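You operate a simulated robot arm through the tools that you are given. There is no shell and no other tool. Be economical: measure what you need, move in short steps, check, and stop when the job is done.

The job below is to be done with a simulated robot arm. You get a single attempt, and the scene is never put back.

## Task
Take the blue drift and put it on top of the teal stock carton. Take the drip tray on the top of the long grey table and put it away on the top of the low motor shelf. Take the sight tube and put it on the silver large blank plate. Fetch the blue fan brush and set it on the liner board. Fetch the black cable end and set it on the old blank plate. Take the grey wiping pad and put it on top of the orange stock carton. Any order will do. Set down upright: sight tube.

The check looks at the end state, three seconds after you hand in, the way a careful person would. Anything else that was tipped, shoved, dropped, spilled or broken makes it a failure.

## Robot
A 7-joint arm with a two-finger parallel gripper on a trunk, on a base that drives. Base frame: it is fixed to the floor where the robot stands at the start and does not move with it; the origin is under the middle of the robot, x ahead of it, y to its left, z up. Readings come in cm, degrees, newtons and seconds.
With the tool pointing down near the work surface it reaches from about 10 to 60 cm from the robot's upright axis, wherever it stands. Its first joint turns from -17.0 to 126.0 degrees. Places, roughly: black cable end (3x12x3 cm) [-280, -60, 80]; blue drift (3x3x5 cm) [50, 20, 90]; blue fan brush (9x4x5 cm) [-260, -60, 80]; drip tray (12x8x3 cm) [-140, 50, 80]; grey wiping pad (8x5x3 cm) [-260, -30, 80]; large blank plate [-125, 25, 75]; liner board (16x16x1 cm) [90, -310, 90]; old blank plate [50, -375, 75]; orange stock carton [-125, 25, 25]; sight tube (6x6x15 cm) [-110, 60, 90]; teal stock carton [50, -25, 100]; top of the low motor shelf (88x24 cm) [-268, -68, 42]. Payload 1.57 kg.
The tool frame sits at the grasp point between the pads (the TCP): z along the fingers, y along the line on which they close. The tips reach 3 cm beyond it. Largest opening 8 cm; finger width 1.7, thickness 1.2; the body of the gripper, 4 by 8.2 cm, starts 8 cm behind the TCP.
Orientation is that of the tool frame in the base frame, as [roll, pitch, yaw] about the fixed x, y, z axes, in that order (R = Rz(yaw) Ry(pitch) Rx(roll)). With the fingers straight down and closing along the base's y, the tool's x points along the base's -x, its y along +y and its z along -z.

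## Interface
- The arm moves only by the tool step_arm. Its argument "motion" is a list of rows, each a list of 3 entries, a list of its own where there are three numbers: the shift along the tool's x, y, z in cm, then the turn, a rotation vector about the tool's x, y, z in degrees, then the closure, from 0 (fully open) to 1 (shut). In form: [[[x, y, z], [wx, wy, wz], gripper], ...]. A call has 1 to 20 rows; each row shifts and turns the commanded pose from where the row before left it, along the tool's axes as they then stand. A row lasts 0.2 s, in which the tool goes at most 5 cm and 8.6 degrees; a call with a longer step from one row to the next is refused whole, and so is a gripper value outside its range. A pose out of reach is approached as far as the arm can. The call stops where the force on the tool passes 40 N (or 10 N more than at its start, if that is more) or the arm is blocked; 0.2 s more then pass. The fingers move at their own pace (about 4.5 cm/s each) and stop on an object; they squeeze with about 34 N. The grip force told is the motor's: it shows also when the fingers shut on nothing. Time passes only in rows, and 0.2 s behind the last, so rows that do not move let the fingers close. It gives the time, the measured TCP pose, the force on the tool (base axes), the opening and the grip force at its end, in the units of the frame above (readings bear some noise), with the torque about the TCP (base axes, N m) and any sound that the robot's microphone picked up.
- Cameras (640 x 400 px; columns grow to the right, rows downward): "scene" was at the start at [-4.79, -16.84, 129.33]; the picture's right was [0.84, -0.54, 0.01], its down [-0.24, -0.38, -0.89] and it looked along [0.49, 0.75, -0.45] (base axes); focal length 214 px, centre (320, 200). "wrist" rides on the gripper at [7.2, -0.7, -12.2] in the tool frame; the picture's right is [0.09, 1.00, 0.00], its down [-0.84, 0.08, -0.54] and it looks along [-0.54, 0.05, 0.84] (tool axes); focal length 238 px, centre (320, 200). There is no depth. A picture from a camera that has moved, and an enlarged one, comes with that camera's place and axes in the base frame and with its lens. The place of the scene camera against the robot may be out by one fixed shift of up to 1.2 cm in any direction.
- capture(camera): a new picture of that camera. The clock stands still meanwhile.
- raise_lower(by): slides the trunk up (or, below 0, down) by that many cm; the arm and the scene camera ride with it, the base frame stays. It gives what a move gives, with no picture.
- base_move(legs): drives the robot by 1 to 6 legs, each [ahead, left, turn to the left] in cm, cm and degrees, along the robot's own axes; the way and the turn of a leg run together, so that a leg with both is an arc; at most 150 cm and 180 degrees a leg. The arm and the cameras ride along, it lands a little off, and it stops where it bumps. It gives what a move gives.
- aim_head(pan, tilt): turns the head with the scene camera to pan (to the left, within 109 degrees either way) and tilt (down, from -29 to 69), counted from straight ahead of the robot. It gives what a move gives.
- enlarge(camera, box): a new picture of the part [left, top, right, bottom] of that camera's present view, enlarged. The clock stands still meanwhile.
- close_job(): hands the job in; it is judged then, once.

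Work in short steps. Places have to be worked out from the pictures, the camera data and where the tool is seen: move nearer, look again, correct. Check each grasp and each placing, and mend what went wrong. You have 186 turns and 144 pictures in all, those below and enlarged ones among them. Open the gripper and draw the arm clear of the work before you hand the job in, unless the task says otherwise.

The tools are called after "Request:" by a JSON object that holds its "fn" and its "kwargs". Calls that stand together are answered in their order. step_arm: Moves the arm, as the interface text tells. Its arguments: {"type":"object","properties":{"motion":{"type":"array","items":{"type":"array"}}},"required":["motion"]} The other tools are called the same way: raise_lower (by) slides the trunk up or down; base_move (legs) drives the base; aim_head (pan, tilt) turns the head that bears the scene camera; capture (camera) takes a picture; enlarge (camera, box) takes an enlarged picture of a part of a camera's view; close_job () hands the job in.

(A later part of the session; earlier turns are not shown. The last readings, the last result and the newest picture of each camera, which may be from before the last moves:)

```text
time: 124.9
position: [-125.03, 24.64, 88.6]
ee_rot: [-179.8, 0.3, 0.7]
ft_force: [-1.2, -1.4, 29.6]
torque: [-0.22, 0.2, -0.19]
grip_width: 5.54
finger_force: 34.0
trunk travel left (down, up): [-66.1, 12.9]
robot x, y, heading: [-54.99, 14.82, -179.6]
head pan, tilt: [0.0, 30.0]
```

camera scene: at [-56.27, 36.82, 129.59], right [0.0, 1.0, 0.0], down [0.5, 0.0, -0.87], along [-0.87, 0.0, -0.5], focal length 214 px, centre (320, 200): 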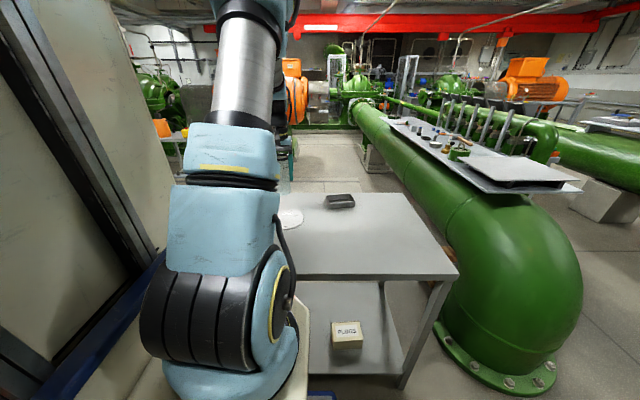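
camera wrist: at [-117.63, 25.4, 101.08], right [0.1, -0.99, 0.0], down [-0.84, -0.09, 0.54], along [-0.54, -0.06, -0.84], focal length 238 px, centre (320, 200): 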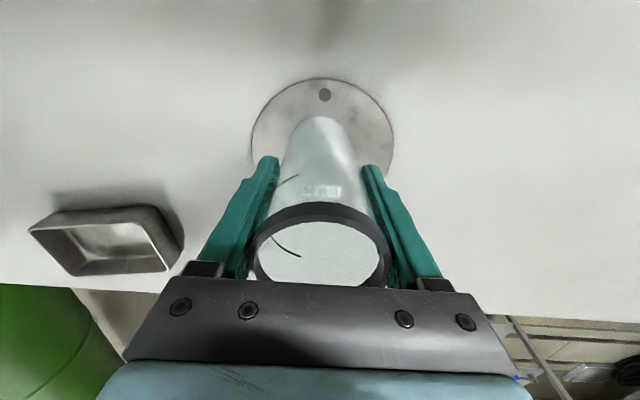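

Contact. I relieve, open slowly and rise straight up.

Request:
{"fn": "step_arm", "kwargs": {"motion": [[[0, 0, -0.15], [0, 0, 0], 0.35], [[0, 0, 0], [0, 0, 0], 0.3], [[0, 0, 0], [0, 0, 0], 0.25], [[0, 0, 0], [0, 0, 0], 0.15], [[0, 0, 0], [0, 0, 0], 0], [[0, 0, 0], [0, 0, 0], 0], [[0, 0, -1], [0, 0, 0], 0], [[0, 0, -2], [0, 0, 0], 0], [[0, 0, -3], [0, 0, 0], 0], [[0, 0, -3], [0, 0, 0], 0], [[0, 0, -3], [0, 0, 0], 0], [[0, 0, -3], [0, 0, 0], 0], [[0, 0, 0], [0, 0, 0], 0]]}}

Request:
{"fn": "capture", "kwargs": {"camera": "wrist"}}

```text
time: 127.7
position: [-124.84, 24.76, 103.49]
ee_rot: [-179.9, -0.1, 0.8]
ft_force: [0.0, -1.0, -1.0]
torque: [0.01, 0.0, -0.02]
grip_width: 8.02
finger_force: 0.0
trunk travel left (down, up): [-66.1, 12.9]
robot x, y, heading: [-55.18, 14.63, -179.9]
head pan, tilt: [0.0, 30.0]
```

```text
84 pictures are left
camera wrist: at [-117.62, 25.47, 115.81], right [0.1, -0.99, 0.0], down [-0.84, -0.09, 0.54], along [-0.54, -0.06, -0.84], focal length 238 px, centre (320, 200)
```

wrist: 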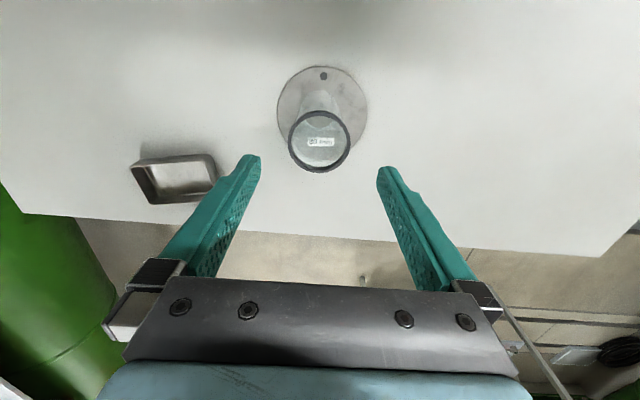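

The tube stands upright on the disc. Next I fetch the wiping pad: I retract, raise, and drive round the table's −y end toward the stand.

Request:
{"fn": "step_arm", "kwargs": {"motion": [[[2.5, 0, -2], [0, 0, 0], 0.2], [[3, 0, -2], [0, 0, 0], 0.2], [[3, 0, -1], [0, 0, 0], 0.2], [[3, 0, 0], [0, 0, 0], 0.2], [[3, 0, 0], [0, 0, 0], 0.2], [[2, 0, 0], [0, 0, 0], 0.2], [[0, 0, 0], [0, 0, 0], 0.2]]}}

Request:
{"fn": "raise_lower", "kwargs": {"by": 12.5}}

Request:
{"fn": "base_move", "kwargs": {"legs": [[-12, 0, 0], [0, 104, 0], [120, 0, 0]]}}

Request:
{"fn": "aim_head", "kwargs": {"pan": 0, "tilt": 35}}

Request:
{"fn": "capture", "kwargs": {"camera": "scene"}}

Request:
{"fn": "capture", "kwargs": {"camera": "wrist"}}

```text
time: 129.3
position: [-108.16, 24.9, 108.55]
ee_rot: [-179.9, 0.0, 0.7]
ft_force: [-0.6, -0.2, 0.2]
torque: [0.02, 0.01, -0.02]
grip_width: 6.39
finger_force: 0.1
trunk travel left (down, up): [-66.1, 12.9]
robot x, y, heading: [-55.89, 14.51, -179.6]
head pan, tilt: [0.0, 30.0]
```

```text
time: 130.8
position: [-108.3, 24.83, 121.07]
ee_rot: [-180.0, -0.2, 0.7]
ft_force: [0.3, 0.2, -0.4]
torque: [-0.01, -0.01, 0.02]
grip_width: 6.39
finger_force: 0.0
trunk travel left (down, up): [-78.6, 0.4]
robot x, y, heading: [-55.42, 15.27, -179.8]
head pan, tilt: [0.0, 30.0]
```

```text
time: 142.7
position: [-216.24, -80.24, 121.01]
ee_rot: [-179.9, -0.1, 1.1]
ft_force: [-0.3, -0.1, 0.0]
torque: [0.01, 0.0, -0.01]
grip_width: 6.4
finger_force: 0.1
trunk travel left (down, up): [-78.6, 0.4]
robot x, y, heading: [-163.14, -90.39, -179.4]
head pan, tilt: [0.0, 30.0]
```

```text
time: 143.4
position: [-216.24, -80.27, 121.03]
ee_rot: [-179.9, 0.0, 1.0]
ft_force: [0.5, 0.6, -0.3]
torque: [0.03, -0.04, -0.02]
grip_width: 6.38
finger_force: 0.1
trunk travel left (down, up): [-78.6, 0.4]
robot x, y, heading: [-163.28, -90.05, -179.2]
head pan, tilt: [0.0, 35.0]
```

```text
83 pictures are left
camera scene: at [-164.03, -68.11, 141.32], right [-0.01, 1.0, 0.0], down [0.57, 0.01, -0.82], along [-0.82, -0.01, -0.57], focal length 214 px, centre (320, 200)
```

scene: 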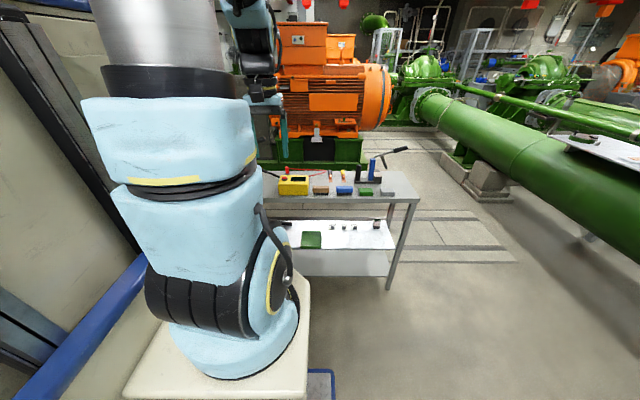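

```text
82 pictures are left
camera wrist: at [-208.99, -79.51, 133.25], right [0.11, -0.99, 0.0], down [-0.84, -0.09, 0.54], along [-0.54, -0.06, -0.84], focal length 238 px, centre (320, 200)
```

wrist: 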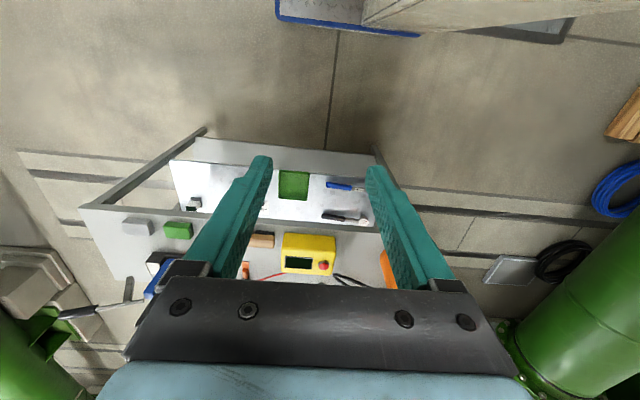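

The stand is in view. I enlarge to identify pad, brush and cable end.

Request:
{"fn": "enlarge", "kwargs": {"camera": "scene", "box": [250, 130, 430, 290]}}

Request:
{"fn": "enlarge", "kwargs": {"camera": "wrist", "box": [60, 130, 300, 320]}}

```text
2.50 times, centred on (340, 210) of scene
camera zoom: at [-164.03, -68.11, 141.32], right [-0.01, 1.0, 0.0], down [0.57, 0.01, -0.82], along [-0.82, -0.01, -0.57], focal length 536 px, centre (270, 175)
```

zoom: 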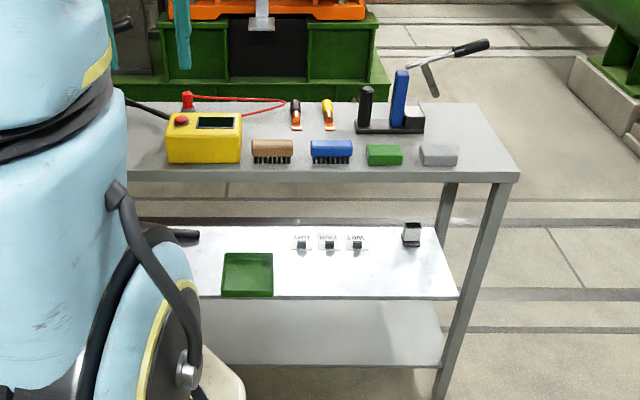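

```text
2.11 times, centred on (180, 225) of wrist
camera zoom: at [-208.99, -79.51, 133.25], right [0.11, -0.99, 0.0], down [-0.84, -0.09, 0.54], along [-0.54, -0.06, -0.84], focal length 502 px, centre (615, 147)
```

zoom: 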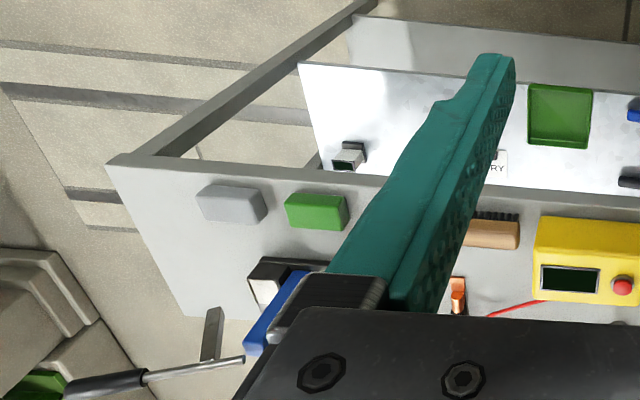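

The grey pad is at about (−259, −33), the blue brush about (−261, −56), front row of the top board. Before squeezing between table and stand I check how far my own base extends behind.

Request:
{"fn": "aim_head", "kwargs": {"pan": -109, "tilt": 50}}

Request:
{"fn": "capture", "kwargs": {"camera": "scene"}}

Request:
{"fn": "aim_head", "kwargs": {"pan": 109, "tilt": 50}}

Request:
{"fn": "capture", "kwargs": {"camera": "scene"}}

```text
time: 145.3
position: [-216.24, -80.37, 121.1]
ee_rot: [-179.9, 0.0, 1.0]
ft_force: [0.9, 0.0, 0.6]
torque: [0.01, -0.03, -0.02]
grip_width: 6.44
finger_force: 0.1
trunk travel left (down, up): [-78.6, 0.4]
robot x, y, heading: [-163.1, -90.14, -179.3]
head pan, tilt: [-108.9, 50.0]
```

```text
79 pictures are left
camera scene: at [-152.8, -60.73, 139.14], right [0.95, -0.31, 0.0], down [-0.24, -0.73, -0.64], along [0.2, 0.61, -0.77], focal length 214 px, centre (320, 200)
```

scene: 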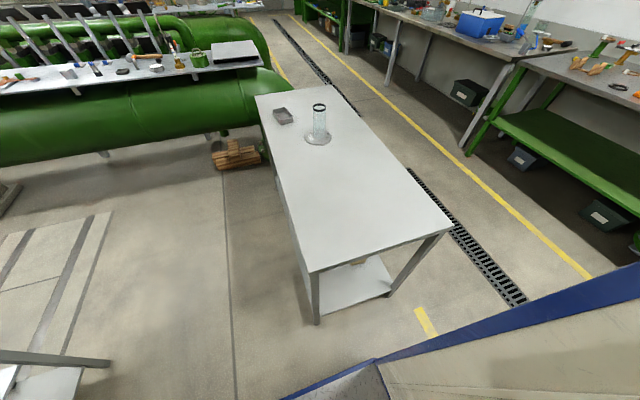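

```text
time: 148.4
position: [-216.14, -80.41, 121.1]
ee_rot: [-179.8, -0.1, 1.0]
ft_force: [-0.3, -0.5, -0.9]
torque: [-0.01, 0.0, -0.02]
grip_width: 6.39
finger_force: 0.1
trunk travel left (down, up): [-78.6, 0.4]
robot x, y, heading: [-162.97, -90.43, -179.4]
head pan, tilt: [108.9, 50.0]
```

```text
78 pictures are left
camera scene: at [-152.67, -75.3, 139.14], right [-0.94, -0.33, 0.0], down [-0.25, 0.72, -0.64], along [0.21, -0.61, -0.77], focal length 214 px, centre (320, 200)
```

scene: 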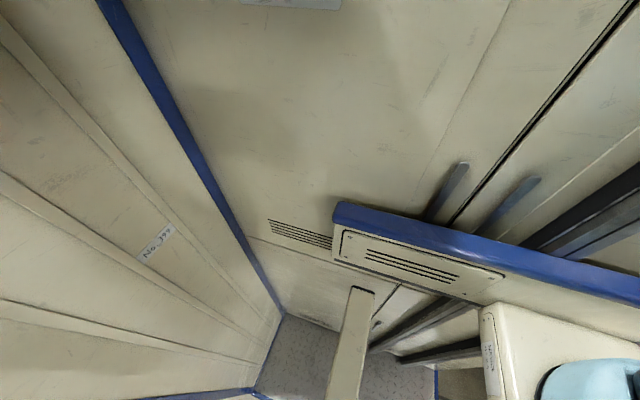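

The robot's rear is long, so I must not overlap the table. I turn right 25° and advance diagonally, which brings the arm to the pad end of the stand with the rear clear of the table.

Request:
{"fn": "base_move", "kwargs": {"legs": [[0, 0, -25.5], [38, 0, 0]]}}

Request:
{"fn": "aim_head", "kwargs": {"pan": -10, "tilt": 45}}

Request:
{"fn": "capture", "kwargs": {"camera": "scene"}}

Request:
{"fn": "capture", "kwargs": {"camera": "wrist"}}

```text
time: 152.1
position: [-240.42, -42.22, 121.06]
ee_rot: [-179.9, 0.0, -24.7]
ft_force: [-0.9, -0.2, 0.6]
torque: [-0.03, 0.02, 0.01]
grip_width: 6.42
finger_force: 0.0
trunk travel left (down, up): [-78.6, 0.4]
robot x, y, heading: [-197.18, -73.8, 154.6]
head pan, tilt: [108.9, 50.0]
```

```text
time: 154.1
position: [-240.42, -42.2, 121.01]
ee_rot: [-179.9, -0.1, -24.8]
ft_force: [0.5, 0.0, -0.2]
torque: [-0.01, -0.02, -0.04]
grip_width: 6.39
finger_force: 0.0
trunk travel left (down, up): [-78.6, 0.4]
robot x, y, heading: [-197.09, -73.84, 154.5]
head pan, tilt: [-10.0, 45.0]
```

```text
77 pictures are left
camera scene: at [-186.46, -53.02, 139.83], right [0.58, 0.82, 0.0], down [0.58, -0.41, -0.71], along [-0.58, 0.41, -0.71], focal length 214 px, centre (320, 200)
```

scene: 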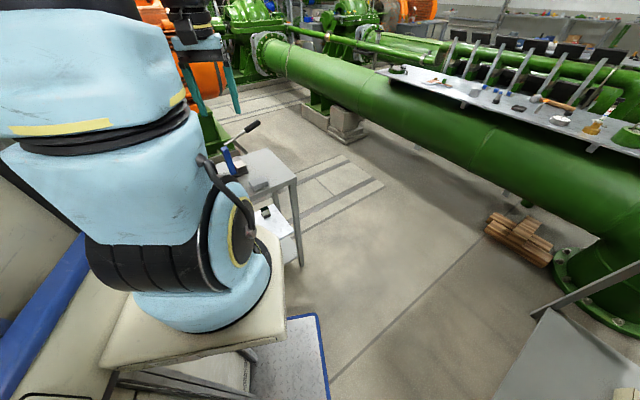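

```text
76 pictures are left
camera wrist: at [-233.63, -44.63, 133.25], right [-0.33, -0.94, 0.0], down [-0.79, 0.28, 0.54], along [-0.51, 0.18, -0.84], focal length 238 px, centre (320, 200)
```

wrist: 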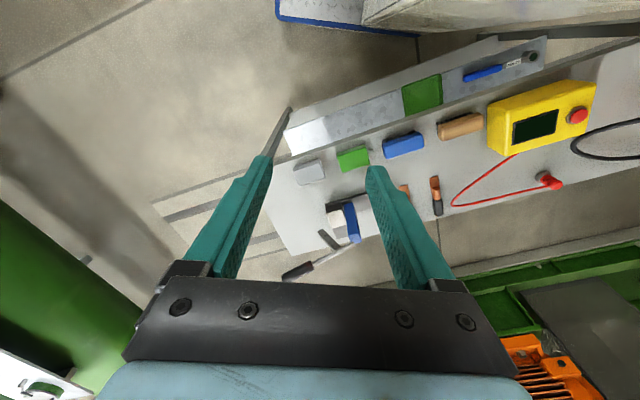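

Pad triangulated at (−257, −33.6), z≈81, long side along y. I extend over it at safe height and turn the fingers to close along x.

Request:
{"fn": "step_arm", "kwargs": {"motion": [[[-3.1, -0.15, 0], [0, 0, 0], 0.1], [[-3.1, -0.15, 0], [0, 0, 8], 0.1], [[-3.3, 0.3, 0], [0, 0, 8], 0.1], [[-3.2, 0.7, 0], [0, 0, 8], 0.1], [[-3.0, 1.1, 0], [0, 0, 8], 0.1], [[-2.6, 1.5, 0], [0, 0, 8], 0.1], [[0, 0, 0], [0, 0, 8], 0.1], [[0, 0, 0], [0, 0, 8], 0.1], [[0, 0, 0], [0, 0, 8], 0.1], [[0, 0, 3], [0, 0, 0], 0.1], [[0, 0, 3], [0, 0, 0], 0.1], [[0, 0, 3], [0, 0, 0], 0.1], [[0, 0, 3], [0, 0, 0], 0.1], [[0, 0, 0], [0, 0, 0], 0.1]]}}

Request:
{"fn": "capture", "kwargs": {"camera": "wrist"}}

```text
time: 157.1
position: [-257.25, -33.34, 109.04]
ee_rot: [-179.9, 0.1, -88.9]
ft_force: [0.1, -0.1, 0.7]
torque: [0.0, -0.03, 0.03]
grip_width: 7.21
finger_force: 0.0
trunk travel left (down, up): [-78.6, 0.4]
robot x, y, heading: [-197.02, -74.33, 154.8]
head pan, tilt: [-10.0, 45.0]
```

```text
75 pictures are left
camera wrist: at [-256.4, -40.54, 121.21], right [-0.99, -0.11, 0.0], down [-0.1, 0.83, 0.54], along [-0.06, 0.54, -0.84], focal length 238 px, centre (320, 200)
```

wrist: 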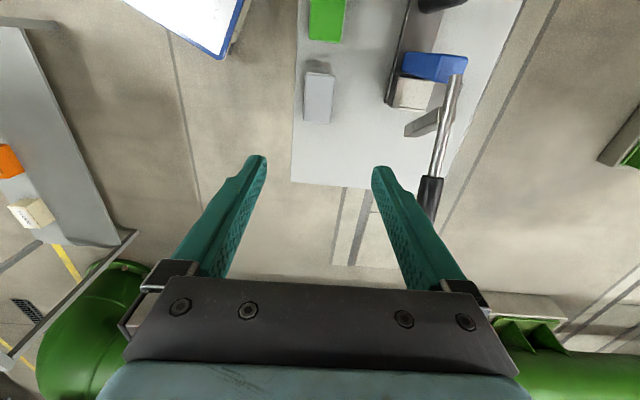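

Pad well framed. I correct by 0.5 cm and descend to z≈90 to check.

Request:
{"fn": "step_arm", "kwargs": {"motion": [[[0.5, -0.5, 3], [0, 0, 0], 0.15], [[0, 0, 3], [0, 0, 0], 0.15], [[0, 0, 3], [0, 0, 0], 0.15], [[0, 0, 3], [0, 0, 0], 0.15], [[0, 0, 3], [0, 0, 0], 0.15], [[0, 0, 3], [0, 0, 0], 0.15], [[0, 0, 0], [0, 0, 0], 0.15]]}}

Request:
{"fn": "capture", "kwargs": {"camera": "wrist"}}

```text
time: 158.7
position: [-256.8, -34.08, 91.0]
ee_rot: [-180.0, 0.0, -88.7]
ft_force: [-0.2, 0.0, 0.6]
torque: [-0.01, 0.02, -0.01]
grip_width: 6.78
finger_force: 0.1
trunk travel left (down, up): [-78.6, 0.4]
robot x, y, heading: [-197.23, -74.48, 154.6]
head pan, tilt: [-10.0, 45.0]
```

```text
74 pictures are left
camera wrist: at [-255.86, -41.16, 103.28], right [-0.99, -0.11, 0.0], down [-0.1, 0.83, 0.54], along [-0.06, 0.54, -0.84], focal length 238 px, centre (320, 200)
```

wrist: 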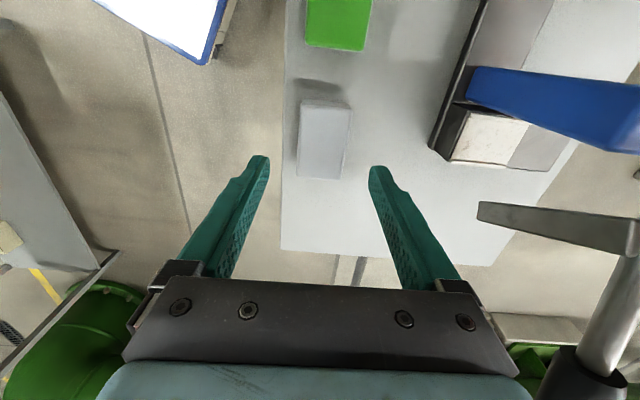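

Centred. I descend to z≈83.4 and close on the pad.

Request:
{"fn": "step_arm", "kwargs": {"motion": [[[-0.3, 0.2, 2.5], [0, 0, 0], 0.15], [[0, 0, 2.5], [0, 0, 0], 0.15], [[0, 0, 1.8], [0, 0, 0], 0.15], [[0, 0, 0.5], [0, 0, 0], 0.15], [[0, 0, 0.4], [0, 0, 0], 0.15], [[0, 0, 0], [0, 0, 0], 0.15], [[0, 0, 0], [0, 0, 0], 0.3], [[0, 0, 0], [0, 0, 0], 0.4], [[0, 0, 0], [0, 0, 0], 0.47], [[0, 0, 0], [0, 0, 0], 0.47]]}}

Request:
{"fn": "capture", "kwargs": {"camera": "wrist"}}

```text
time: 160.9
position: [-256.87, -33.66, 83.4]
ee_rot: [-179.9, 0.1, -88.9]
ft_force: [0.3, -0.3, -0.2]
torque: [0.06, -0.02, -0.02]
grip_width: 4.39
finger_force: 27.7
trunk travel left (down, up): [-78.6, 0.4]
robot x, y, heading: [-196.97, -74.36, 154.6]
head pan, tilt: [-10.0, 45.0]
```

```text
73 pictures are left
camera wrist: at [-256.04, -40.75, 95.54], right [-0.99, -0.11, 0.0], down [-0.1, 0.83, 0.54], along [-0.06, 0.54, -0.84], focal length 238 px, centre (320, 200)
```

wrist: 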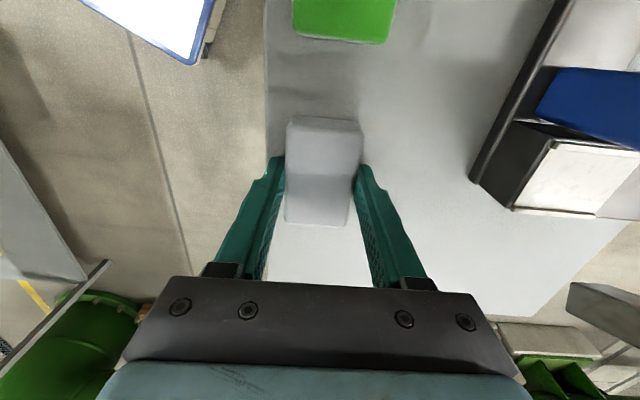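

Pad gripped (4.4 cm). I tighten slightly, lift and check.

Request:
{"fn": "step_arm", "kwargs": {"motion": [[[0, 0, 0], [0, 0, 0], 0.49], [[0, 0, -1], [0, 0, 0], 0.49], [[0, 0, -2], [0, 0, 0], 0.49], [[0, 0, -3], [0, 0, 0], 0.49], [[0, 0, -3], [0, 0, 0], 0.49], [[0, 0, -3], [0, 0, 0], 0.49], [[0, 0, -3], [0, 0, 0], 0.49], [[0, 0, -3], [0, 0, 0], 0.49], [[0, 0, -3], [0, 0, 0], 0.49], [[0, 0, -3], [0, 0, 0], 0.49], [[0, 0, 0], [0, 0, 0], 0.49]]}}

Request:
{"fn": "capture", "kwargs": {"camera": "wrist"}}

```text
time: 163.3
position: [-257.0, -33.7, 107.25]
ee_rot: [-179.9, 0.0, -88.8]
ft_force: [-1.3, -0.3, -0.4]
torque: [0.01, -0.05, -0.02]
grip_width: 4.36
finger_force: 34.0
trunk travel left (down, up): [-78.6, 0.4]
robot x, y, heading: [-196.73, -74.29, 154.7]
head pan, tilt: [-10.0, 45.0]
```

```text
72 pictures are left
camera wrist: at [-256.19, -40.71, 119.5], right [-0.99, -0.11, 0.0], down [-0.1, 0.83, 0.54], along [-0.06, 0.54, -0.84], focal length 238 px, centre (320, 200)
```

wrist: 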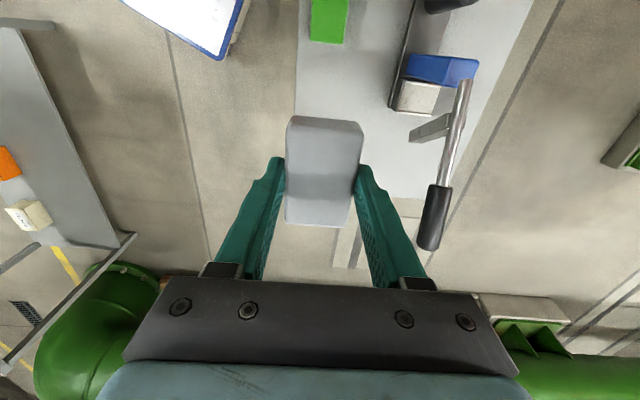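

Pad held. I drive back the way I came: reverse, square up, back along the table end, then right to the orange carton.

Request:
{"fn": "base_move", "kwargs": {"legs": [[-38, 0, 0], [0, 0, 25.4], [-122, 0, 0], [0, -100, 0]]}}

Request:
{"fn": "aim_head", "kwargs": {"pan": 10, "tilt": 50}}

Request:
{"fn": "capture", "kwargs": {"camera": "scene"}}

```text
time: 177.5
position: [-112.88, 19.18, 107.24]
ee_rot: [-179.9, 0.0, -63.1]
ft_force: [0.6, 0.1, 0.1]
torque: [0.03, -0.01, 0.02]
grip_width: 4.37
finger_force: 34.1
trunk travel left (down, up): [-78.6, 0.4]
robot x, y, heading: [-41.43, 8.53, -179.6]
head pan, tilt: [-10.0, 45.0]
```

```text
time: 178.3
position: [-112.83, 19.08, 107.23]
ee_rot: [-180.0, 0.0, -63.1]
ft_force: [-0.2, 0.6, 0.0]
torque: [-0.01, -0.03, 0.01]
grip_width: 4.36
finger_force: 33.7
trunk travel left (down, up): [-78.6, 0.4]
robot x, y, heading: [-41.14, 8.54, -179.7]
head pan, tilt: [10.0, 50.0]
```

```text
71 pictures are left
camera scene: at [-40.72, 29.36, 139.14], right [-0.18, 0.98, 0.0], down [0.75, 0.14, -0.64], along [-0.63, -0.12, -0.77], focal length 214 px, centre (320, 200)
```

scene: 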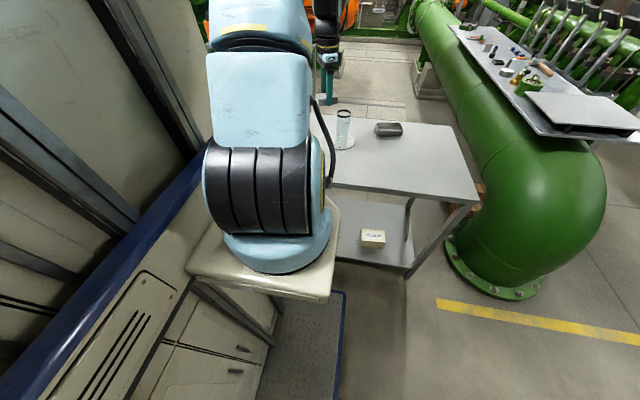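

The hand hovers above the table next to the tube. I retract it clear of the edge, square the wrist to the robot, then lower the trunk in front of the table.

Request:
{"fn": "step_arm", "kwargs": {"motion": [[[1.44, -3.2, 0], [0, 0, 0], 0.49], [[1.44, -3.2, 0], [0, 0, 0], 0.49], [[1.44, -3.2, 0], [0, 0, 0], 0.49], [[1.44, -3.2, 0], [0, 0, 0], 0.49], [[1.44, -3.2, 0], [0, 0, 0], 0.49], [[1.44, -3.2, 0], [0, 0, 0], 0.49], [[0, 0, 0], [0, 0, -7.9], 0.49], [[0, 0, 0], [0, 0, -7.9], 0.49], [[0, 0, 0], [0, 0, -7.9], 0.49], [[0, 0, 0], [0, 0, -7.9], 0.49], [[0, 0, 0], [0, 0, -7.9], 0.49], [[0, 0, 0], [0, 0, -7.9], 0.49], [[0, 0, 0], [0, 0, -7.9], 0.49], [[0, 0, 0], [0, 0, -7.9], 0.49], [[0, 0, 0], [0, 0, 0], 0.49]]}}

Request:
{"fn": "capture", "kwargs": {"camera": "wrist"}}

```text
time: 181.5
position: [-91.82, 20.11, 107.37]
ee_rot: [-179.8, -0.1, 0.2]
ft_force: [0.5, -0.6, -0.1]
torque: [-0.04, 0.01, 0.0]
grip_width: 4.37
finger_force: 33.6
trunk travel left (down, up): [-78.6, 0.4]
robot x, y, heading: [-41.21, 8.75, -179.7]
head pan, tilt: [10.0, 50.0]
```

```text
70 pictures are left
camera wrist: at [-84.61, 20.87, 119.56], right [0.1, -1.0, 0.0], down [-0.84, -0.08, 0.54], along [-0.54, -0.05, -0.84], focal length 238 px, centre (320, 200)
```

wrist: 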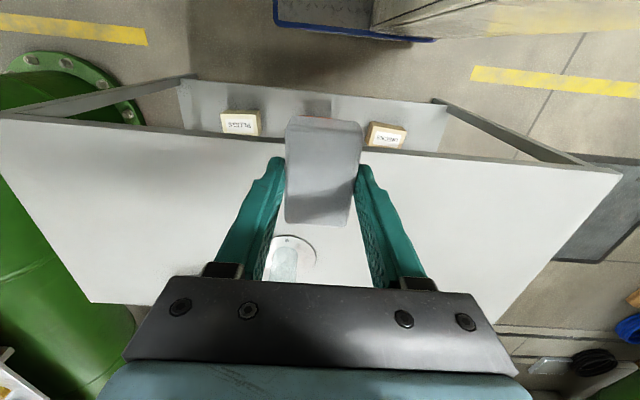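

The orange carton is between the two others, behind the pad. I lower the trunk by 60 cm in front of the table and look under it.

Request:
{"fn": "raise_lower", "kwargs": {"by": -60}}

Request:
{"fn": "capture", "kwargs": {"camera": "wrist"}}

Request:
{"fn": "aim_head", "kwargs": {"pan": 12, "tilt": 25}}

Request:
{"fn": "capture", "kwargs": {"camera": "scene"}}

```text
refused: -60 is not a number from -40 to 40
```

```text
69 pictures are left
camera wrist: at [-84.61, 20.87, 119.56], right [0.1, -1.0, 0.0], down [-0.84, -0.08, 0.54], along [-0.54, -0.05, -0.84], focal length 238 px, centre (320, 200)
```

wrist: 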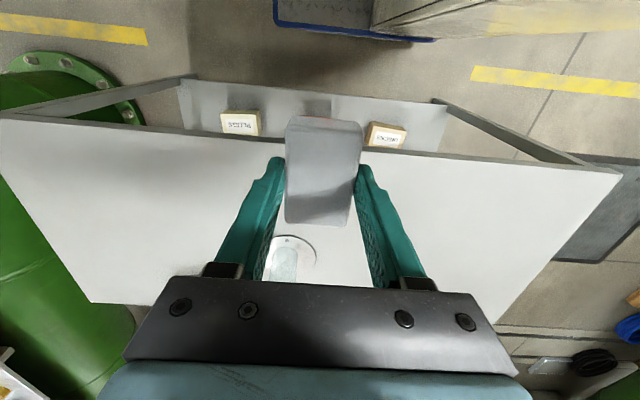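

```text
time: 182.4
position: [-91.91, 20.13, 107.32]
ee_rot: [-179.9, -0.1, 0.1]
ft_force: [-0.3, 1.1, 0.3]
torque: [0.03, -0.01, 0.02]
grip_width: 4.38
finger_force: 34.4
trunk travel left (down, up): [-78.6, 0.4]
robot x, y, heading: [-41.33, 8.41, -179.6]
head pan, tilt: [12.0, 25.0]
```

```text
68 pictures are left
camera scene: at [-42.14, 28.76, 142.88], right [-0.22, 0.98, 0.0], down [0.41, 0.09, -0.91], along [-0.88, -0.2, -0.42], focal length 214 px, centre (320, 200)
```

scene: 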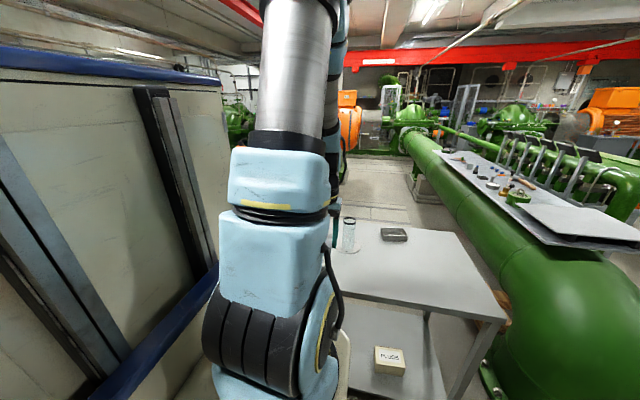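

The limit is 40 cm per move. I retract 3 cm more for clearance and lower in two steps, looking between.

Request:
{"fn": "step_arm", "kwargs": {"motion": [[[1.5, 0, 0], [0, 0, 0], 0.49], [[1.5, 0, 0], [0, 0, 0], 0.49], [[0, 0, 0], [0, 0, 0], 0.49]]}}

Request:
{"fn": "raise_lower", "kwargs": {"by": -40}}

Request:
{"fn": "raise_lower", "kwargs": {"by": -18}}

Request:
{"fn": "capture", "kwargs": {"camera": "wrist"}}

Request:
{"fn": "capture", "kwargs": {"camera": "scene"}}

```text
time: 183.2
position: [-88.89, 20.19, 107.23]
ee_rot: [-179.8, 0.0, 0.3]
ft_force: [-0.7, -0.1, 0.8]
torque: [-0.02, 0.01, -0.01]
grip_width: 4.4
finger_force: 34.2
trunk travel left (down, up): [-78.6, 0.4]
robot x, y, heading: [-41.26, 8.49, -179.5]
head pan, tilt: [12.0, 25.0]
```

```text
time: 187.0
position: [-88.79, 20.23, 67.23]
ee_rot: [-180.0, -0.1, 0.1]
ft_force: [-0.4, 0.1, 0.2]
torque: [-0.03, 0.02, -0.03]
grip_width: 4.36
finger_force: 34.3
trunk travel left (down, up): [-38.6, 40.4]
robot x, y, heading: [-41.16, 8.22, -179.6]
head pan, tilt: [12.0, 25.0]
```

```text
time: 189.0
position: [-88.84, 20.09, 49.24]
ee_rot: [-179.9, -0.2, 0.1]
ft_force: [0.3, 1.3, -0.9]
torque: [-0.03, 0.0, -0.01]
grip_width: 4.36
finger_force: 33.6
trunk travel left (down, up): [-20.6, 58.4]
robot x, y, heading: [-41.08, 8.67, -179.7]
head pan, tilt: [12.0, 25.0]
```

```text
67 pictures are left
camera wrist: at [-81.6, 20.89, 61.52], right [0.09, -1.0, 0.0], down [-0.84, -0.08, 0.54], along [-0.54, -0.05, -0.84], focal length 238 px, centre (320, 200)
```

wrist: 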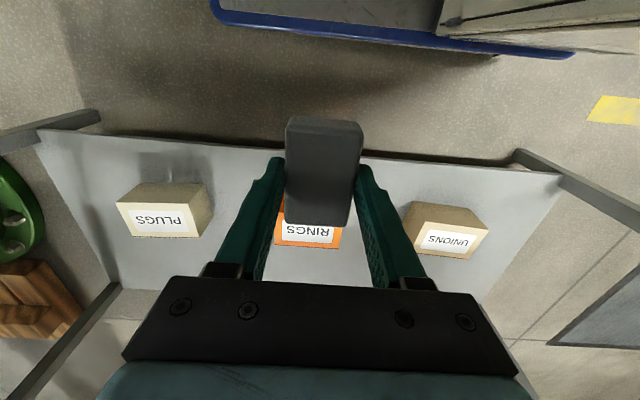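

```text
66 pictures are left
camera scene: at [-42.13, 28.76, 84.89], right [-0.22, 0.98, 0.0], down [0.41, 0.09, -0.91], along [-0.89, -0.2, -0.42], focal length 214 px, centre (320, 200)
```

scene: 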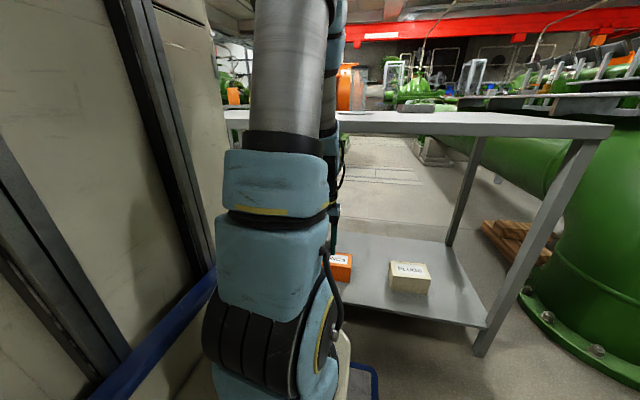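

The orange "RINGS" carton's top is at about (−112.6, 20.1), z≈25. I lower the trunk nearly to its bottom, lift the arm slightly, so the forearm will pass low under the table, and begin extending.

Request:
{"fn": "raise_lower", "kwargs": {"by": -19.5}}

Request:
{"fn": "step_arm", "kwargs": {"motion": [[[0, 0, -2], [0, 0, 0], 0.49], [[0, 0, -2], [0, 0, 0], 0.49], [[0, 0, -2], [0, 0, 0], 0.49], [[-2, 0, 0], [0, 0, 0], 0.49], [[-2, 0, 0], [0, 0, 0], 0.49], [[-2, 0, 0], [0, 0, 0], 0.49], [[-2, 0, 0], [0, 0, 0], 0.49], [[0, 0, 0], [0, 0, 0], 0.49]]}}

Request:
{"fn": "capture", "kwargs": {"camera": "wrist"}}

Request:
{"fn": "capture", "kwargs": {"camera": "scene"}}

```text
time: 191.2
position: [-88.69, 20.24, 29.71]
ee_rot: [-179.8, -0.1, 0.0]
ft_force: [0.5, -0.6, -0.3]
torque: [-0.02, 0.01, 0.0]
grip_width: 4.38
finger_force: 34.4
trunk travel left (down, up): [-1.1, 77.9]
robot x, y, heading: [-40.89, 8.58, -179.5]
head pan, tilt: [12.0, 25.0]
```

```text
time: 192.9
position: [-96.73, 20.14, 35.88]
ee_rot: [-179.9, 0.0, 0.3]
ft_force: [1.0, -0.5, 0.3]
torque: [-0.03, -0.01, -0.01]
grip_width: 4.39
finger_force: 33.8
trunk travel left (down, up): [-1.1, 77.9]
robot x, y, heading: [-41.12, 8.62, -179.7]
head pan, tilt: [12.0, 25.0]
```

```text
65 pictures are left
camera wrist: at [-89.63, 20.82, 48.12], right [0.09, -1.0, 0.0], down [-0.84, -0.08, 0.54], along [-0.54, -0.05, -0.84], focal length 238 px, centre (320, 200)
```

wrist: 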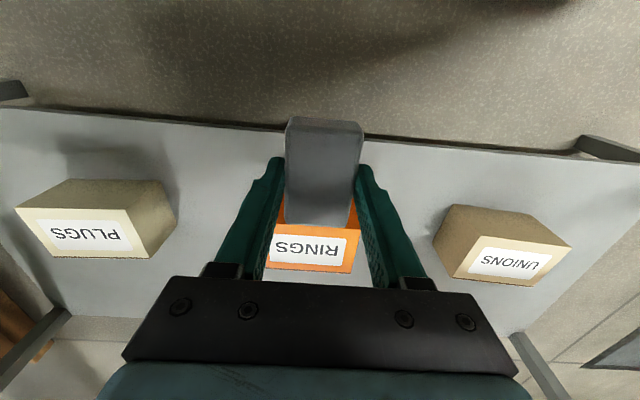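

```text
64 pictures are left
camera scene: at [-42.13, 28.76, 65.39], right [-0.22, 0.98, 0.0], down [0.41, 0.09, -0.91], along [-0.89, -0.2, -0.42], focal length 214 px, centre (320, 200)
```

scene: 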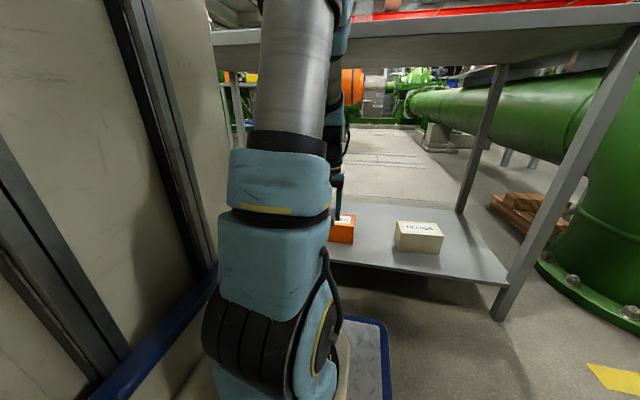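

Consistent: carton top centre (−112.5, 19.7), z≈25–26. I extend 15.8 cm further at this height.

Request:
{"fn": "step_arm", "kwargs": {"motion": [[[-2, 0, 0], [0, 0, 0], 0.49], [[-2, 0, 0], [0, 0, 0], 0.49], [[-2, 0, 0], [0, 0, 0], 0.49], [[-2, 0.1, 0], [0, 0, 0], 0.49], [[-2, 0.1, 0], [0, 0, 0], 0.49], [[-2, 0.1, 0], [0, 0, 0], 0.49], [[-2, 0.1, 0], [0, 0, 0], 0.49], [[-1.8, 0, 0], [0, 0, 0], 0.49], [[0, 0, 0], [0, 0, 0], 0.49]]}}

Request:
{"fn": "capture", "kwargs": {"camera": "wrist"}}

Request:
{"fn": "capture", "kwargs": {"camera": "scene"}}

```text
time: 194.9
position: [-112.47, 19.59, 35.95]
ee_rot: [-180.0, -0.1, 0.1]
ft_force: [-0.4, -0.3, 0.0]
torque: [0.07, -0.01, -0.01]
grip_width: 4.36
finger_force: 33.7
trunk travel left (down, up): [-1.1, 77.9]
robot x, y, heading: [-41.13, 8.52, -179.8]
head pan, tilt: [12.0, 25.0]
```

```text
63 pictures are left
camera wrist: at [-105.32, 20.34, 48.13], right [0.09, -1.0, 0.0], down [-0.84, -0.08, 0.54], along [-0.54, -0.05, -0.84], focal length 238 px, centre (320, 200)
```

wrist: 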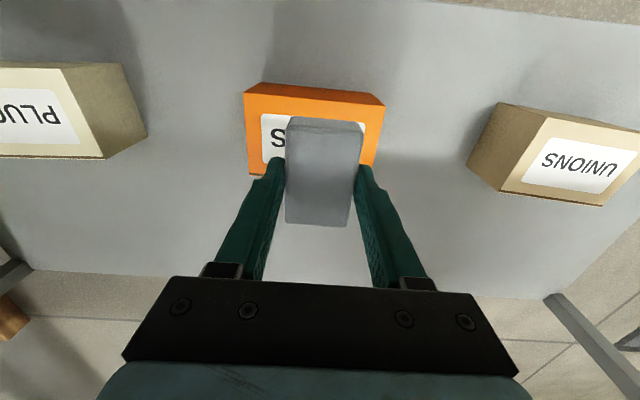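

```text
62 pictures are left
camera scene: at [-42.13, 28.76, 65.39], right [-0.22, 0.98, 0.0], down [0.41, 0.09, -0.91], along [-0.89, -0.2, -0.42], focal length 214 px, centre (320, 200)
```

scene: 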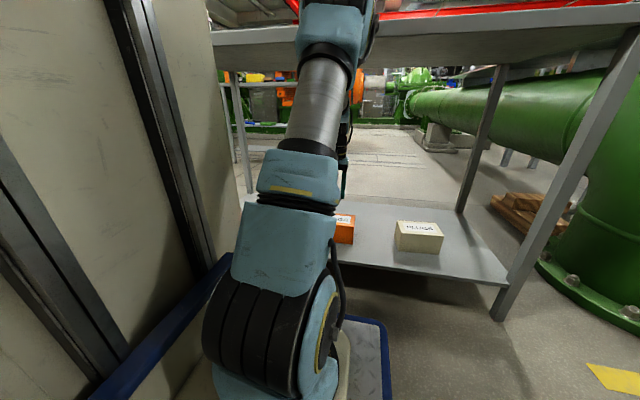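

Well centred over the carton. I descend 5 cm then feel for contact.

Request:
{"fn": "step_arm", "kwargs": {"motion": [[[0, -0.4, 1.5], [0, 0, 0], 0.49], [[0, 0, 1.5], [0, 0, 0], 0.49], [[0, 0, 1.5], [0, 0, 0], 0.49], [[0, 0, 0.5], [0, 0, 0], 0.49], [[0, 0, 0.4], [0, 0, 0], 0.49], [[0, 0, 0], [0, 0, 0], 0.49]]}}

```text
time: 196.3
position: [-112.6, 20.19, 30.27]
ee_rot: [-179.8, -0.1, 0.2]
ft_force: [0.3, 0.2, -0.5]
torque: [0.02, 0.0, -0.03]
grip_width: 4.36
finger_force: 33.8
trunk travel left (down, up): [-1.1, 77.9]
robot x, y, heading: [-40.57, 8.72, -179.3]
head pan, tilt: [12.0, 25.0]
```

Request:
{"fn": "step_arm", "kwargs": {"motion": [[[0, 0, 0.3], [0, 0, 0], 0.49], [[0, 0, 0.3], [0, 0, 0], 0.49], [[0, 0, 0.3], [0, 0, 0], 0.49], [[0, 0, 0.3], [0, 0, 0], 0.49], [[0, 0, 0], [0, 0, 0], 0.49]]}}

Request:
{"fn": "capture", "kwargs": {"camera": "wrist"}}

```text
time: 197.6
position: [-112.55, 20.09, 29.26]
ee_rot: [-179.8, 0.0, 0.2]
ft_force: [0.3, 0.4, -0.8]
torque: [0.02, -0.03, 0.0]
grip_width: 4.37
finger_force: 34.1
trunk travel left (down, up): [-1.1, 77.9]
robot x, y, heading: [-40.74, 8.32, -179.6]
head pan, tilt: [12.0, 25.0]
```

```text
61 pictures are left
camera wrist: at [-105.38, 20.8, 41.41], right [0.09, -1.0, 0.0], down [-0.84, -0.08, 0.54], along [-0.54, -0.05, -0.84], focal length 238 px, centre (320, 200)
```

wrist: 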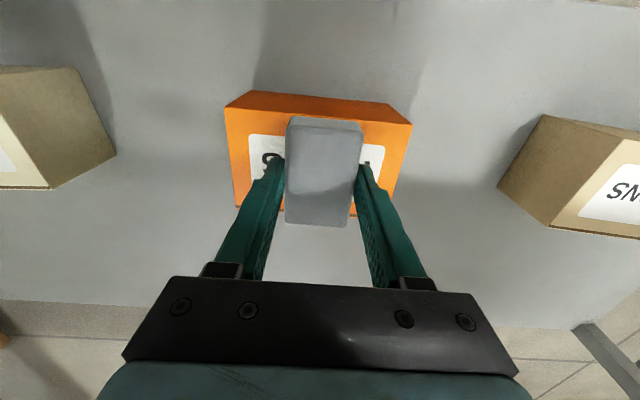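

Request:
{"fn": "step_arm", "kwargs": {"motion": [[[0.4, 0, 0.25], [0, 0, 0], 0.49], [[0, 0, 0.25], [0, 0, 0], 0.49], [[0, 0, 0.25], [0, 0, 0], 0.49], [[0, 0, 0.25], [0, 0, 0], 0.49], [[0, 0, 0], [0, 0, 0], 0.49]]}}

```text
time: 198.8
position: [-112.29, 20.08, 28.09]
ee_rot: [-179.8, 0.0, 0.2]
ft_force: [-0.9, 0.2, -0.1]
torque: [0.05, 0.03, 0.0]
grip_width: 4.36
finger_force: 33.7
trunk travel left (down, up): [-1.1, 77.9]
robot x, y, heading: [-41.2, 8.56, -179.6]
head pan, tilt: [12.0, 25.0]
```

Request:
{"fn": "step_arm", "kwargs": {"motion": [[[0, 0, 0.25], [0, 0, 0], 0.49], [[0, 0, 0.25], [0, 0, 0], 0.49], [[0, 0, 0.25], [0, 0, 0], 0.49], [[0, 0, 0.25], [0, 0, 0], 0.49], [[0, 0, 0.2], [0, 0, 0], 0.49], [[0, 0, 0], [0, 0, 0], 0.49]]}}

Request:
{"fn": "capture", "kwargs": {"camera": "wrist"}}

```text
time: 200.2
position: [-112.18, 20.1, 26.9]
ee_rot: [-179.9, 0.0, 0.2]
ft_force: [0.0, 0.6, -0.7]
torque: [0.02, -0.03, -0.03]
grip_width: 4.36
finger_force: 34.0
trunk travel left (down, up): [-1.1, 77.9]
robot x, y, heading: [-40.92, 8.44, -179.5]
head pan, tilt: [12.0, 25.0]
```

```text
60 pictures are left
camera wrist: at [-104.99, 20.81, 39.17], right [0.09, -1.0, 0.0], down [-0.84, -0.08, 0.54], along [-0.54, -0.05, -0.84], focal length 238 px, centre (320, 200)
```

wrist: 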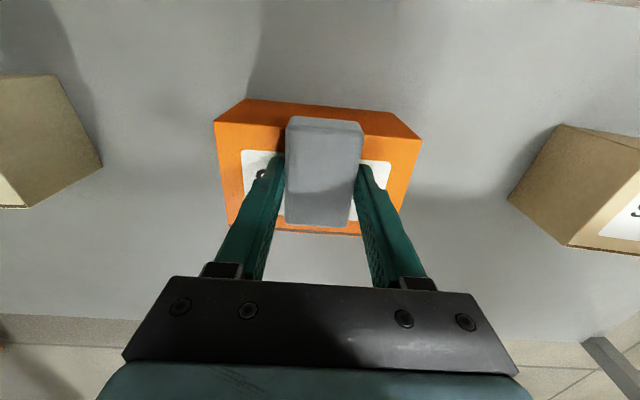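

Request:
{"fn": "step_arm", "kwargs": {"motion": [[[0, 0, 0.25], [0, 0, 0], 0.49], [[0, 0, 0.25], [0, 0, 0], 0.49], [[0, 0, 0.25], [0, 0, 0], 0.49], [[0, 0, 0.25], [0, 0, 0], 0.49], [[0, 0, 0.2], [0, 0, 0], 0.49], [[0, 0, 0.2], [0, 0, 0], 0.49], [[0, 0, 0], [0, 0, 0], 0.49]]}}

```text
time: 200.9
position: [-112.21, 19.97, 26.73]
ee_rot: [-180.0, 0.3, 0.1]
ft_force: [7.5, -0.5, 20.3]
torque: [-0.05, -0.41, -0.02]
grip_width: 4.38
finger_force: 33.9
trunk travel left (down, up): [-1.1, 77.9]
robot x, y, heading: [-41.12, 8.64, -179.6]
head pan, tilt: [12.0, 25.0]
stopped in row 3: the force on the tool passed its limit at 45 N (the readings are from after the stop); the commanded pose is now the measured one
```

Contact with the carton top. I release slowly and rise.

Request:
{"fn": "step_arm", "kwargs": {"motion": [[[0, 0, -0.1], [0, 0, 0], 0.49], [[0, 0, 0], [0, 0, 0], 0.42], [[0, 0, 0], [0, 0, 0], 0.35], [[0, 0, 0], [0, 0, 0], 0.25], [[0, 0, 0], [0, 0, 0], 0.2], [[0, 0, 0], [0, 0, 0], 0.2], [[0, 0, -1], [0, 0, 0], 0.2], [[0, 0, -2], [0, 0, 0], 0.2], [[0, 0, -2], [0, 0, 0], 0.2], [[0, 0, -2], [0, 0, 0], 0.2], [[0, 0, -2], [0, 0, 0], 0.2], [[0, 0, 0], [0, 0, 0], 0.2]]}}

Request:
{"fn": "capture", "kwargs": {"camera": "wrist"}}

```text
time: 203.5
position: [-112.26, 20.12, 35.72]
ee_rot: [-179.9, 0.1, 0.2]
ft_force: [0.5, 0.2, -0.7]
torque: [-0.01, 0.01, 0.0]
grip_width: 6.38
finger_force: 0.1
trunk travel left (down, up): [-1.1, 77.9]
robot x, y, heading: [-41.06, 8.69, -179.8]
head pan, tilt: [12.0, 25.0]
```

```text
59 pictures are left
camera wrist: at [-105.06, 20.89, 47.95], right [0.09, -1.0, 0.0], down [-0.84, -0.08, 0.54], along [-0.54, -0.05, -0.84], focal length 238 px, centre (320, 200)
```

wrist: 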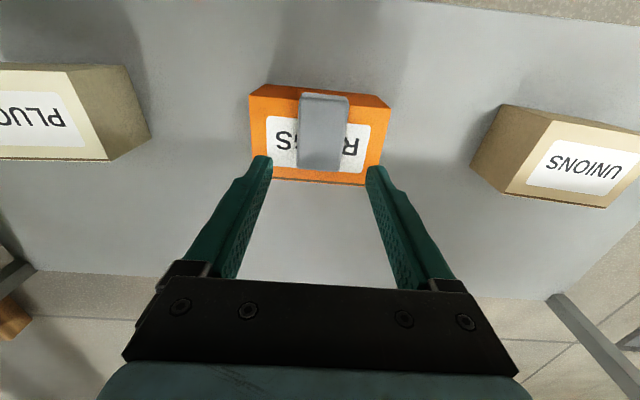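

The pad rests on the orange carton. I retract from under the table, raise the trunk, and drive to the drip tray.

Request:
{"fn": "step_arm", "kwargs": {"motion": [[[3, 0, 0], [0, 0, 0], 0.2], [[3, 0, 0], [0, 0, 0], 0.2], [[3, 0, 0], [0, 0, 0], 0.2], [[3, 0, 0], [0, 0, 0], 0.2], [[3, 0, 0], [0, 0, 0], 0.2], [[3, 0, 0], [0, 0, 0], 0.2], [[3, 0, 0], [0, 0, 0], 0.2], [[2.5, 0, 0], [0, 0, 0], 0.2], [[0, 0, 0], [0, 0, 0], 0.2]]}}

Request:
{"fn": "raise_lower", "kwargs": {"by": 40}}

Request:
{"fn": "raise_lower", "kwargs": {"by": 30}}

Request:
{"fn": "base_move", "kwargs": {"legs": [[0, -34, 0], [16, 0, 0]]}}

Request:
{"fn": "capture", "kwargs": {"camera": "wrist"}}

```text
time: 205.5
position: [-88.7, 20.02, 35.65]
ee_rot: [-179.9, 0.1, 0.1]
ft_force: [0.2, 0.5, 0.3]
torque: [-0.01, -0.04, 0.01]
grip_width: 6.4
finger_force: 0.2
trunk travel left (down, up): [-1.1, 77.9]
robot x, y, heading: [-41.35, 8.73, -179.7]
head pan, tilt: [12.0, 25.0]
```

```text
time: 209.3
position: [-88.63, 20.14, 75.58]
ee_rot: [-179.9, 0.1, 0.1]
ft_force: [-0.2, -0.1, 0.1]
torque: [-0.01, 0.02, 0.05]
grip_width: 6.4
finger_force: 0.0
trunk travel left (down, up): [-41.1, 37.9]
robot x, y, heading: [-41.02, 8.29, -179.8]
head pan, tilt: [12.0, 25.0]
```

```text
time: 212.3
position: [-88.76, 20.08, 105.68]
ee_rot: [-180.0, 0.1, 0.1]
ft_force: [0.5, 0.3, 0.2]
torque: [0.03, 0.01, -0.01]
grip_width: 6.39
finger_force: 0.1
trunk travel left (down, up): [-71.1, 7.9]
robot x, y, heading: [-41.27, 8.54, -179.4]
head pan, tilt: [12.0, 25.0]
```

```text
time: 215.6
position: [-105.21, 53.82, 105.58]
ee_rot: [-179.8, 0.2, 0.2]
ft_force: [-0.5, 0.2, -1.3]
torque: [0.0, -0.01, 0.0]
grip_width: 6.41
finger_force: 0.1
trunk travel left (down, up): [-71.1, 7.9]
robot x, y, heading: [-57.55, 42.45, -179.5]
head pan, tilt: [12.0, 25.0]
```

```text
58 pictures are left
camera wrist: at [-97.98, 54.43, 117.79], right [0.09, -1.0, 0.0], down [-0.84, -0.08, 0.54], along [-0.54, -0.05, -0.84], focal length 238 px, centre (320, 200)
```

wrist: 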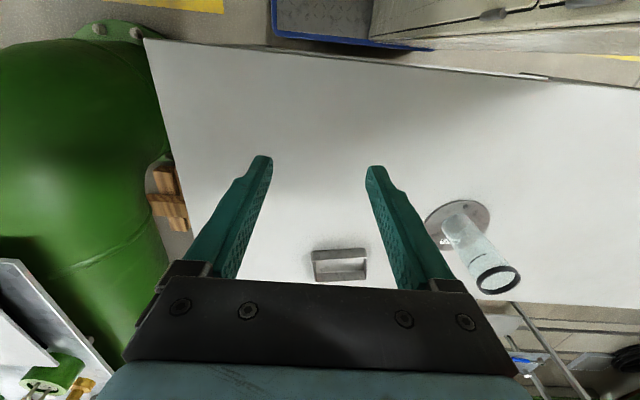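

Tray at (−138.3, 46.3), long side along y (ends y≈40 and 52.4). I will grip its +y end wall with the tool pitched ~38° forward, as the shelf placing needs that. I extend and pitch now.

Request:
{"fn": "step_arm", "kwargs": {"motion": [[[-3, 0.3, 0], [0, 0, 0], 0.5], [[-3, 0.3, 0], [0, 0, 0], 0.5], [[-3, 0.3, 0], [0, 0, 0], 0.5], [[-3, 0.3, 0], [0, 0, 0], 0.5], [[-3, 0.3, 0], [0, 0, 0], 0.5], [[0, 0, 0], [0, -7.6, 0], 0.5], [[0, 0, 0], [0, -7.6, 0], 0.5], [[0, 0, 0], [0, -7.6, 0], 0.5], [[0, 0, 0], [0, -7.6, 0], 0.5], [[0, 0, 0], [0, -7.6, 0], 0.5], [[0, 0, 0], [0, 0, 0], 0.5]]}}

Request:
{"fn": "capture", "kwargs": {"camera": "wrist"}}

```text
time: 218.0
position: [-120.16, 52.18, 105.6]
ee_rot: [-179.9, 38.2, 0.2]
ft_force: [-1.0, 0.2, -0.2]
torque: [0.03, 0.05, -0.01]
grip_width: 3.99
finger_force: 0.2
trunk travel left (down, up): [-71.1, 7.9]
robot x, y, heading: [-58.03, 41.98, -179.6]
head pan, tilt: [12.0, 25.0]
```

```text
57 pictures are left
camera wrist: at [-106.97, 52.93, 110.83], right [0.07, -1.0, -0.06], down [-0.32, -0.08, 0.94], along [-0.94, -0.05, -0.33], focal length 238 px, centre (320, 200)
```

wrist: 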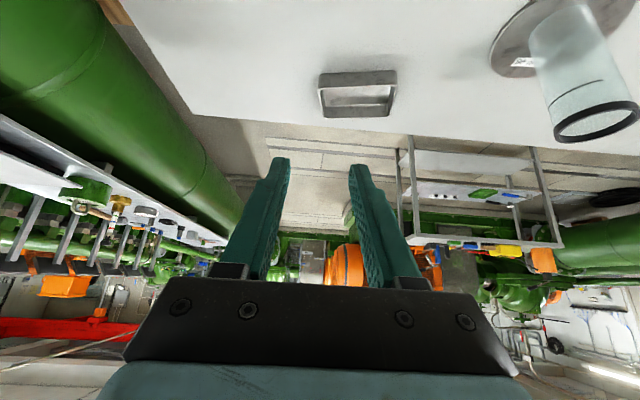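

I enlarge the tray to find its end wall.

Request:
{"fn": "enlarge", "kwargs": {"camera": "wrist", "box": [290, 50, 430, 140]}}

```text
4.44 times, centred on (360, 95) of wrist
camera zoom: at [-106.97, 52.93, 110.83], right [0.07, -1.0, -0.06], down [-0.32, -0.08, 0.94], along [-0.94, -0.05, -0.33], focal length 1059 px, centre (142, 667)
```

zoom: 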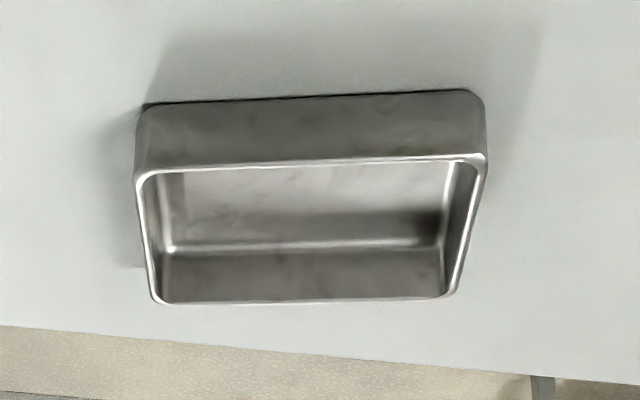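

The tray is turned about 11°; its +y end wall runs (−136.8,52.4)→(−143.4,51.3), rim z≈82. I yaw the tool 11° and go to a pre-grasp 6 cm short of it.

Request:
{"fn": "step_arm", "kwargs": {"motion": [[[0, 0, 0], [-3.4, 0, -4.3], 0.5], [[0, 0, 0], [-3.4, 0, -4.3], 0.5], [[0, -0.44, 2.88], [0, 0, 0], 0.5], [[0, -0.44, 2.88], [0, 0, 0], 0.5], [[0, -0.44, 2.88], [0, 0, 0], 0.5], [[0, -0.44, 2.88], [0, 0, 0], 0.5], [[0, -0.44, 2.88], [0, 0, 0], 0.5], [[0, -0.44, 2.88], [0, 0, 0], 0.5], [[0, -0.44, 2.88], [0, 0, 0], 0.5], [[0, -0.44, 2.88], [0, 0, 0], 0.5], [[0, 0, 0], [0, 0, 0], 0.5]]}}

Request:
{"fn": "capture", "kwargs": {"camera": "wrist"}}

```text
time: 220.4
position: [-134.85, 52.97, 87.63]
ee_rot: [-179.9, 38.2, 11.0]
ft_force: [-0.1, -0.9, -0.2]
torque: [-0.04, 0.02, 0.02]
grip_width: 4.01
finger_force: 0.0
trunk travel left (down, up): [-71.1, 7.9]
robot x, y, heading: [-57.94, 41.83, -179.5]
head pan, tilt: [12.0, 25.0]
```

```text
55 pictures are left
camera wrist: at [-122.02, 56.23, 92.84], right [0.26, -0.96, -0.06], down [-0.3, -0.14, 0.94], along [-0.92, -0.23, -0.33], focal length 238 px, centre (320, 200)
```

wrist: 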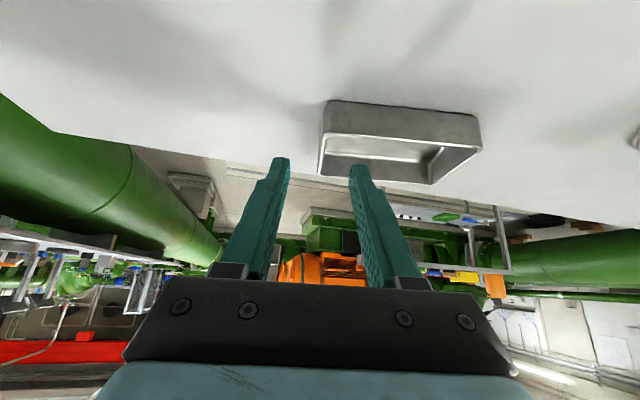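

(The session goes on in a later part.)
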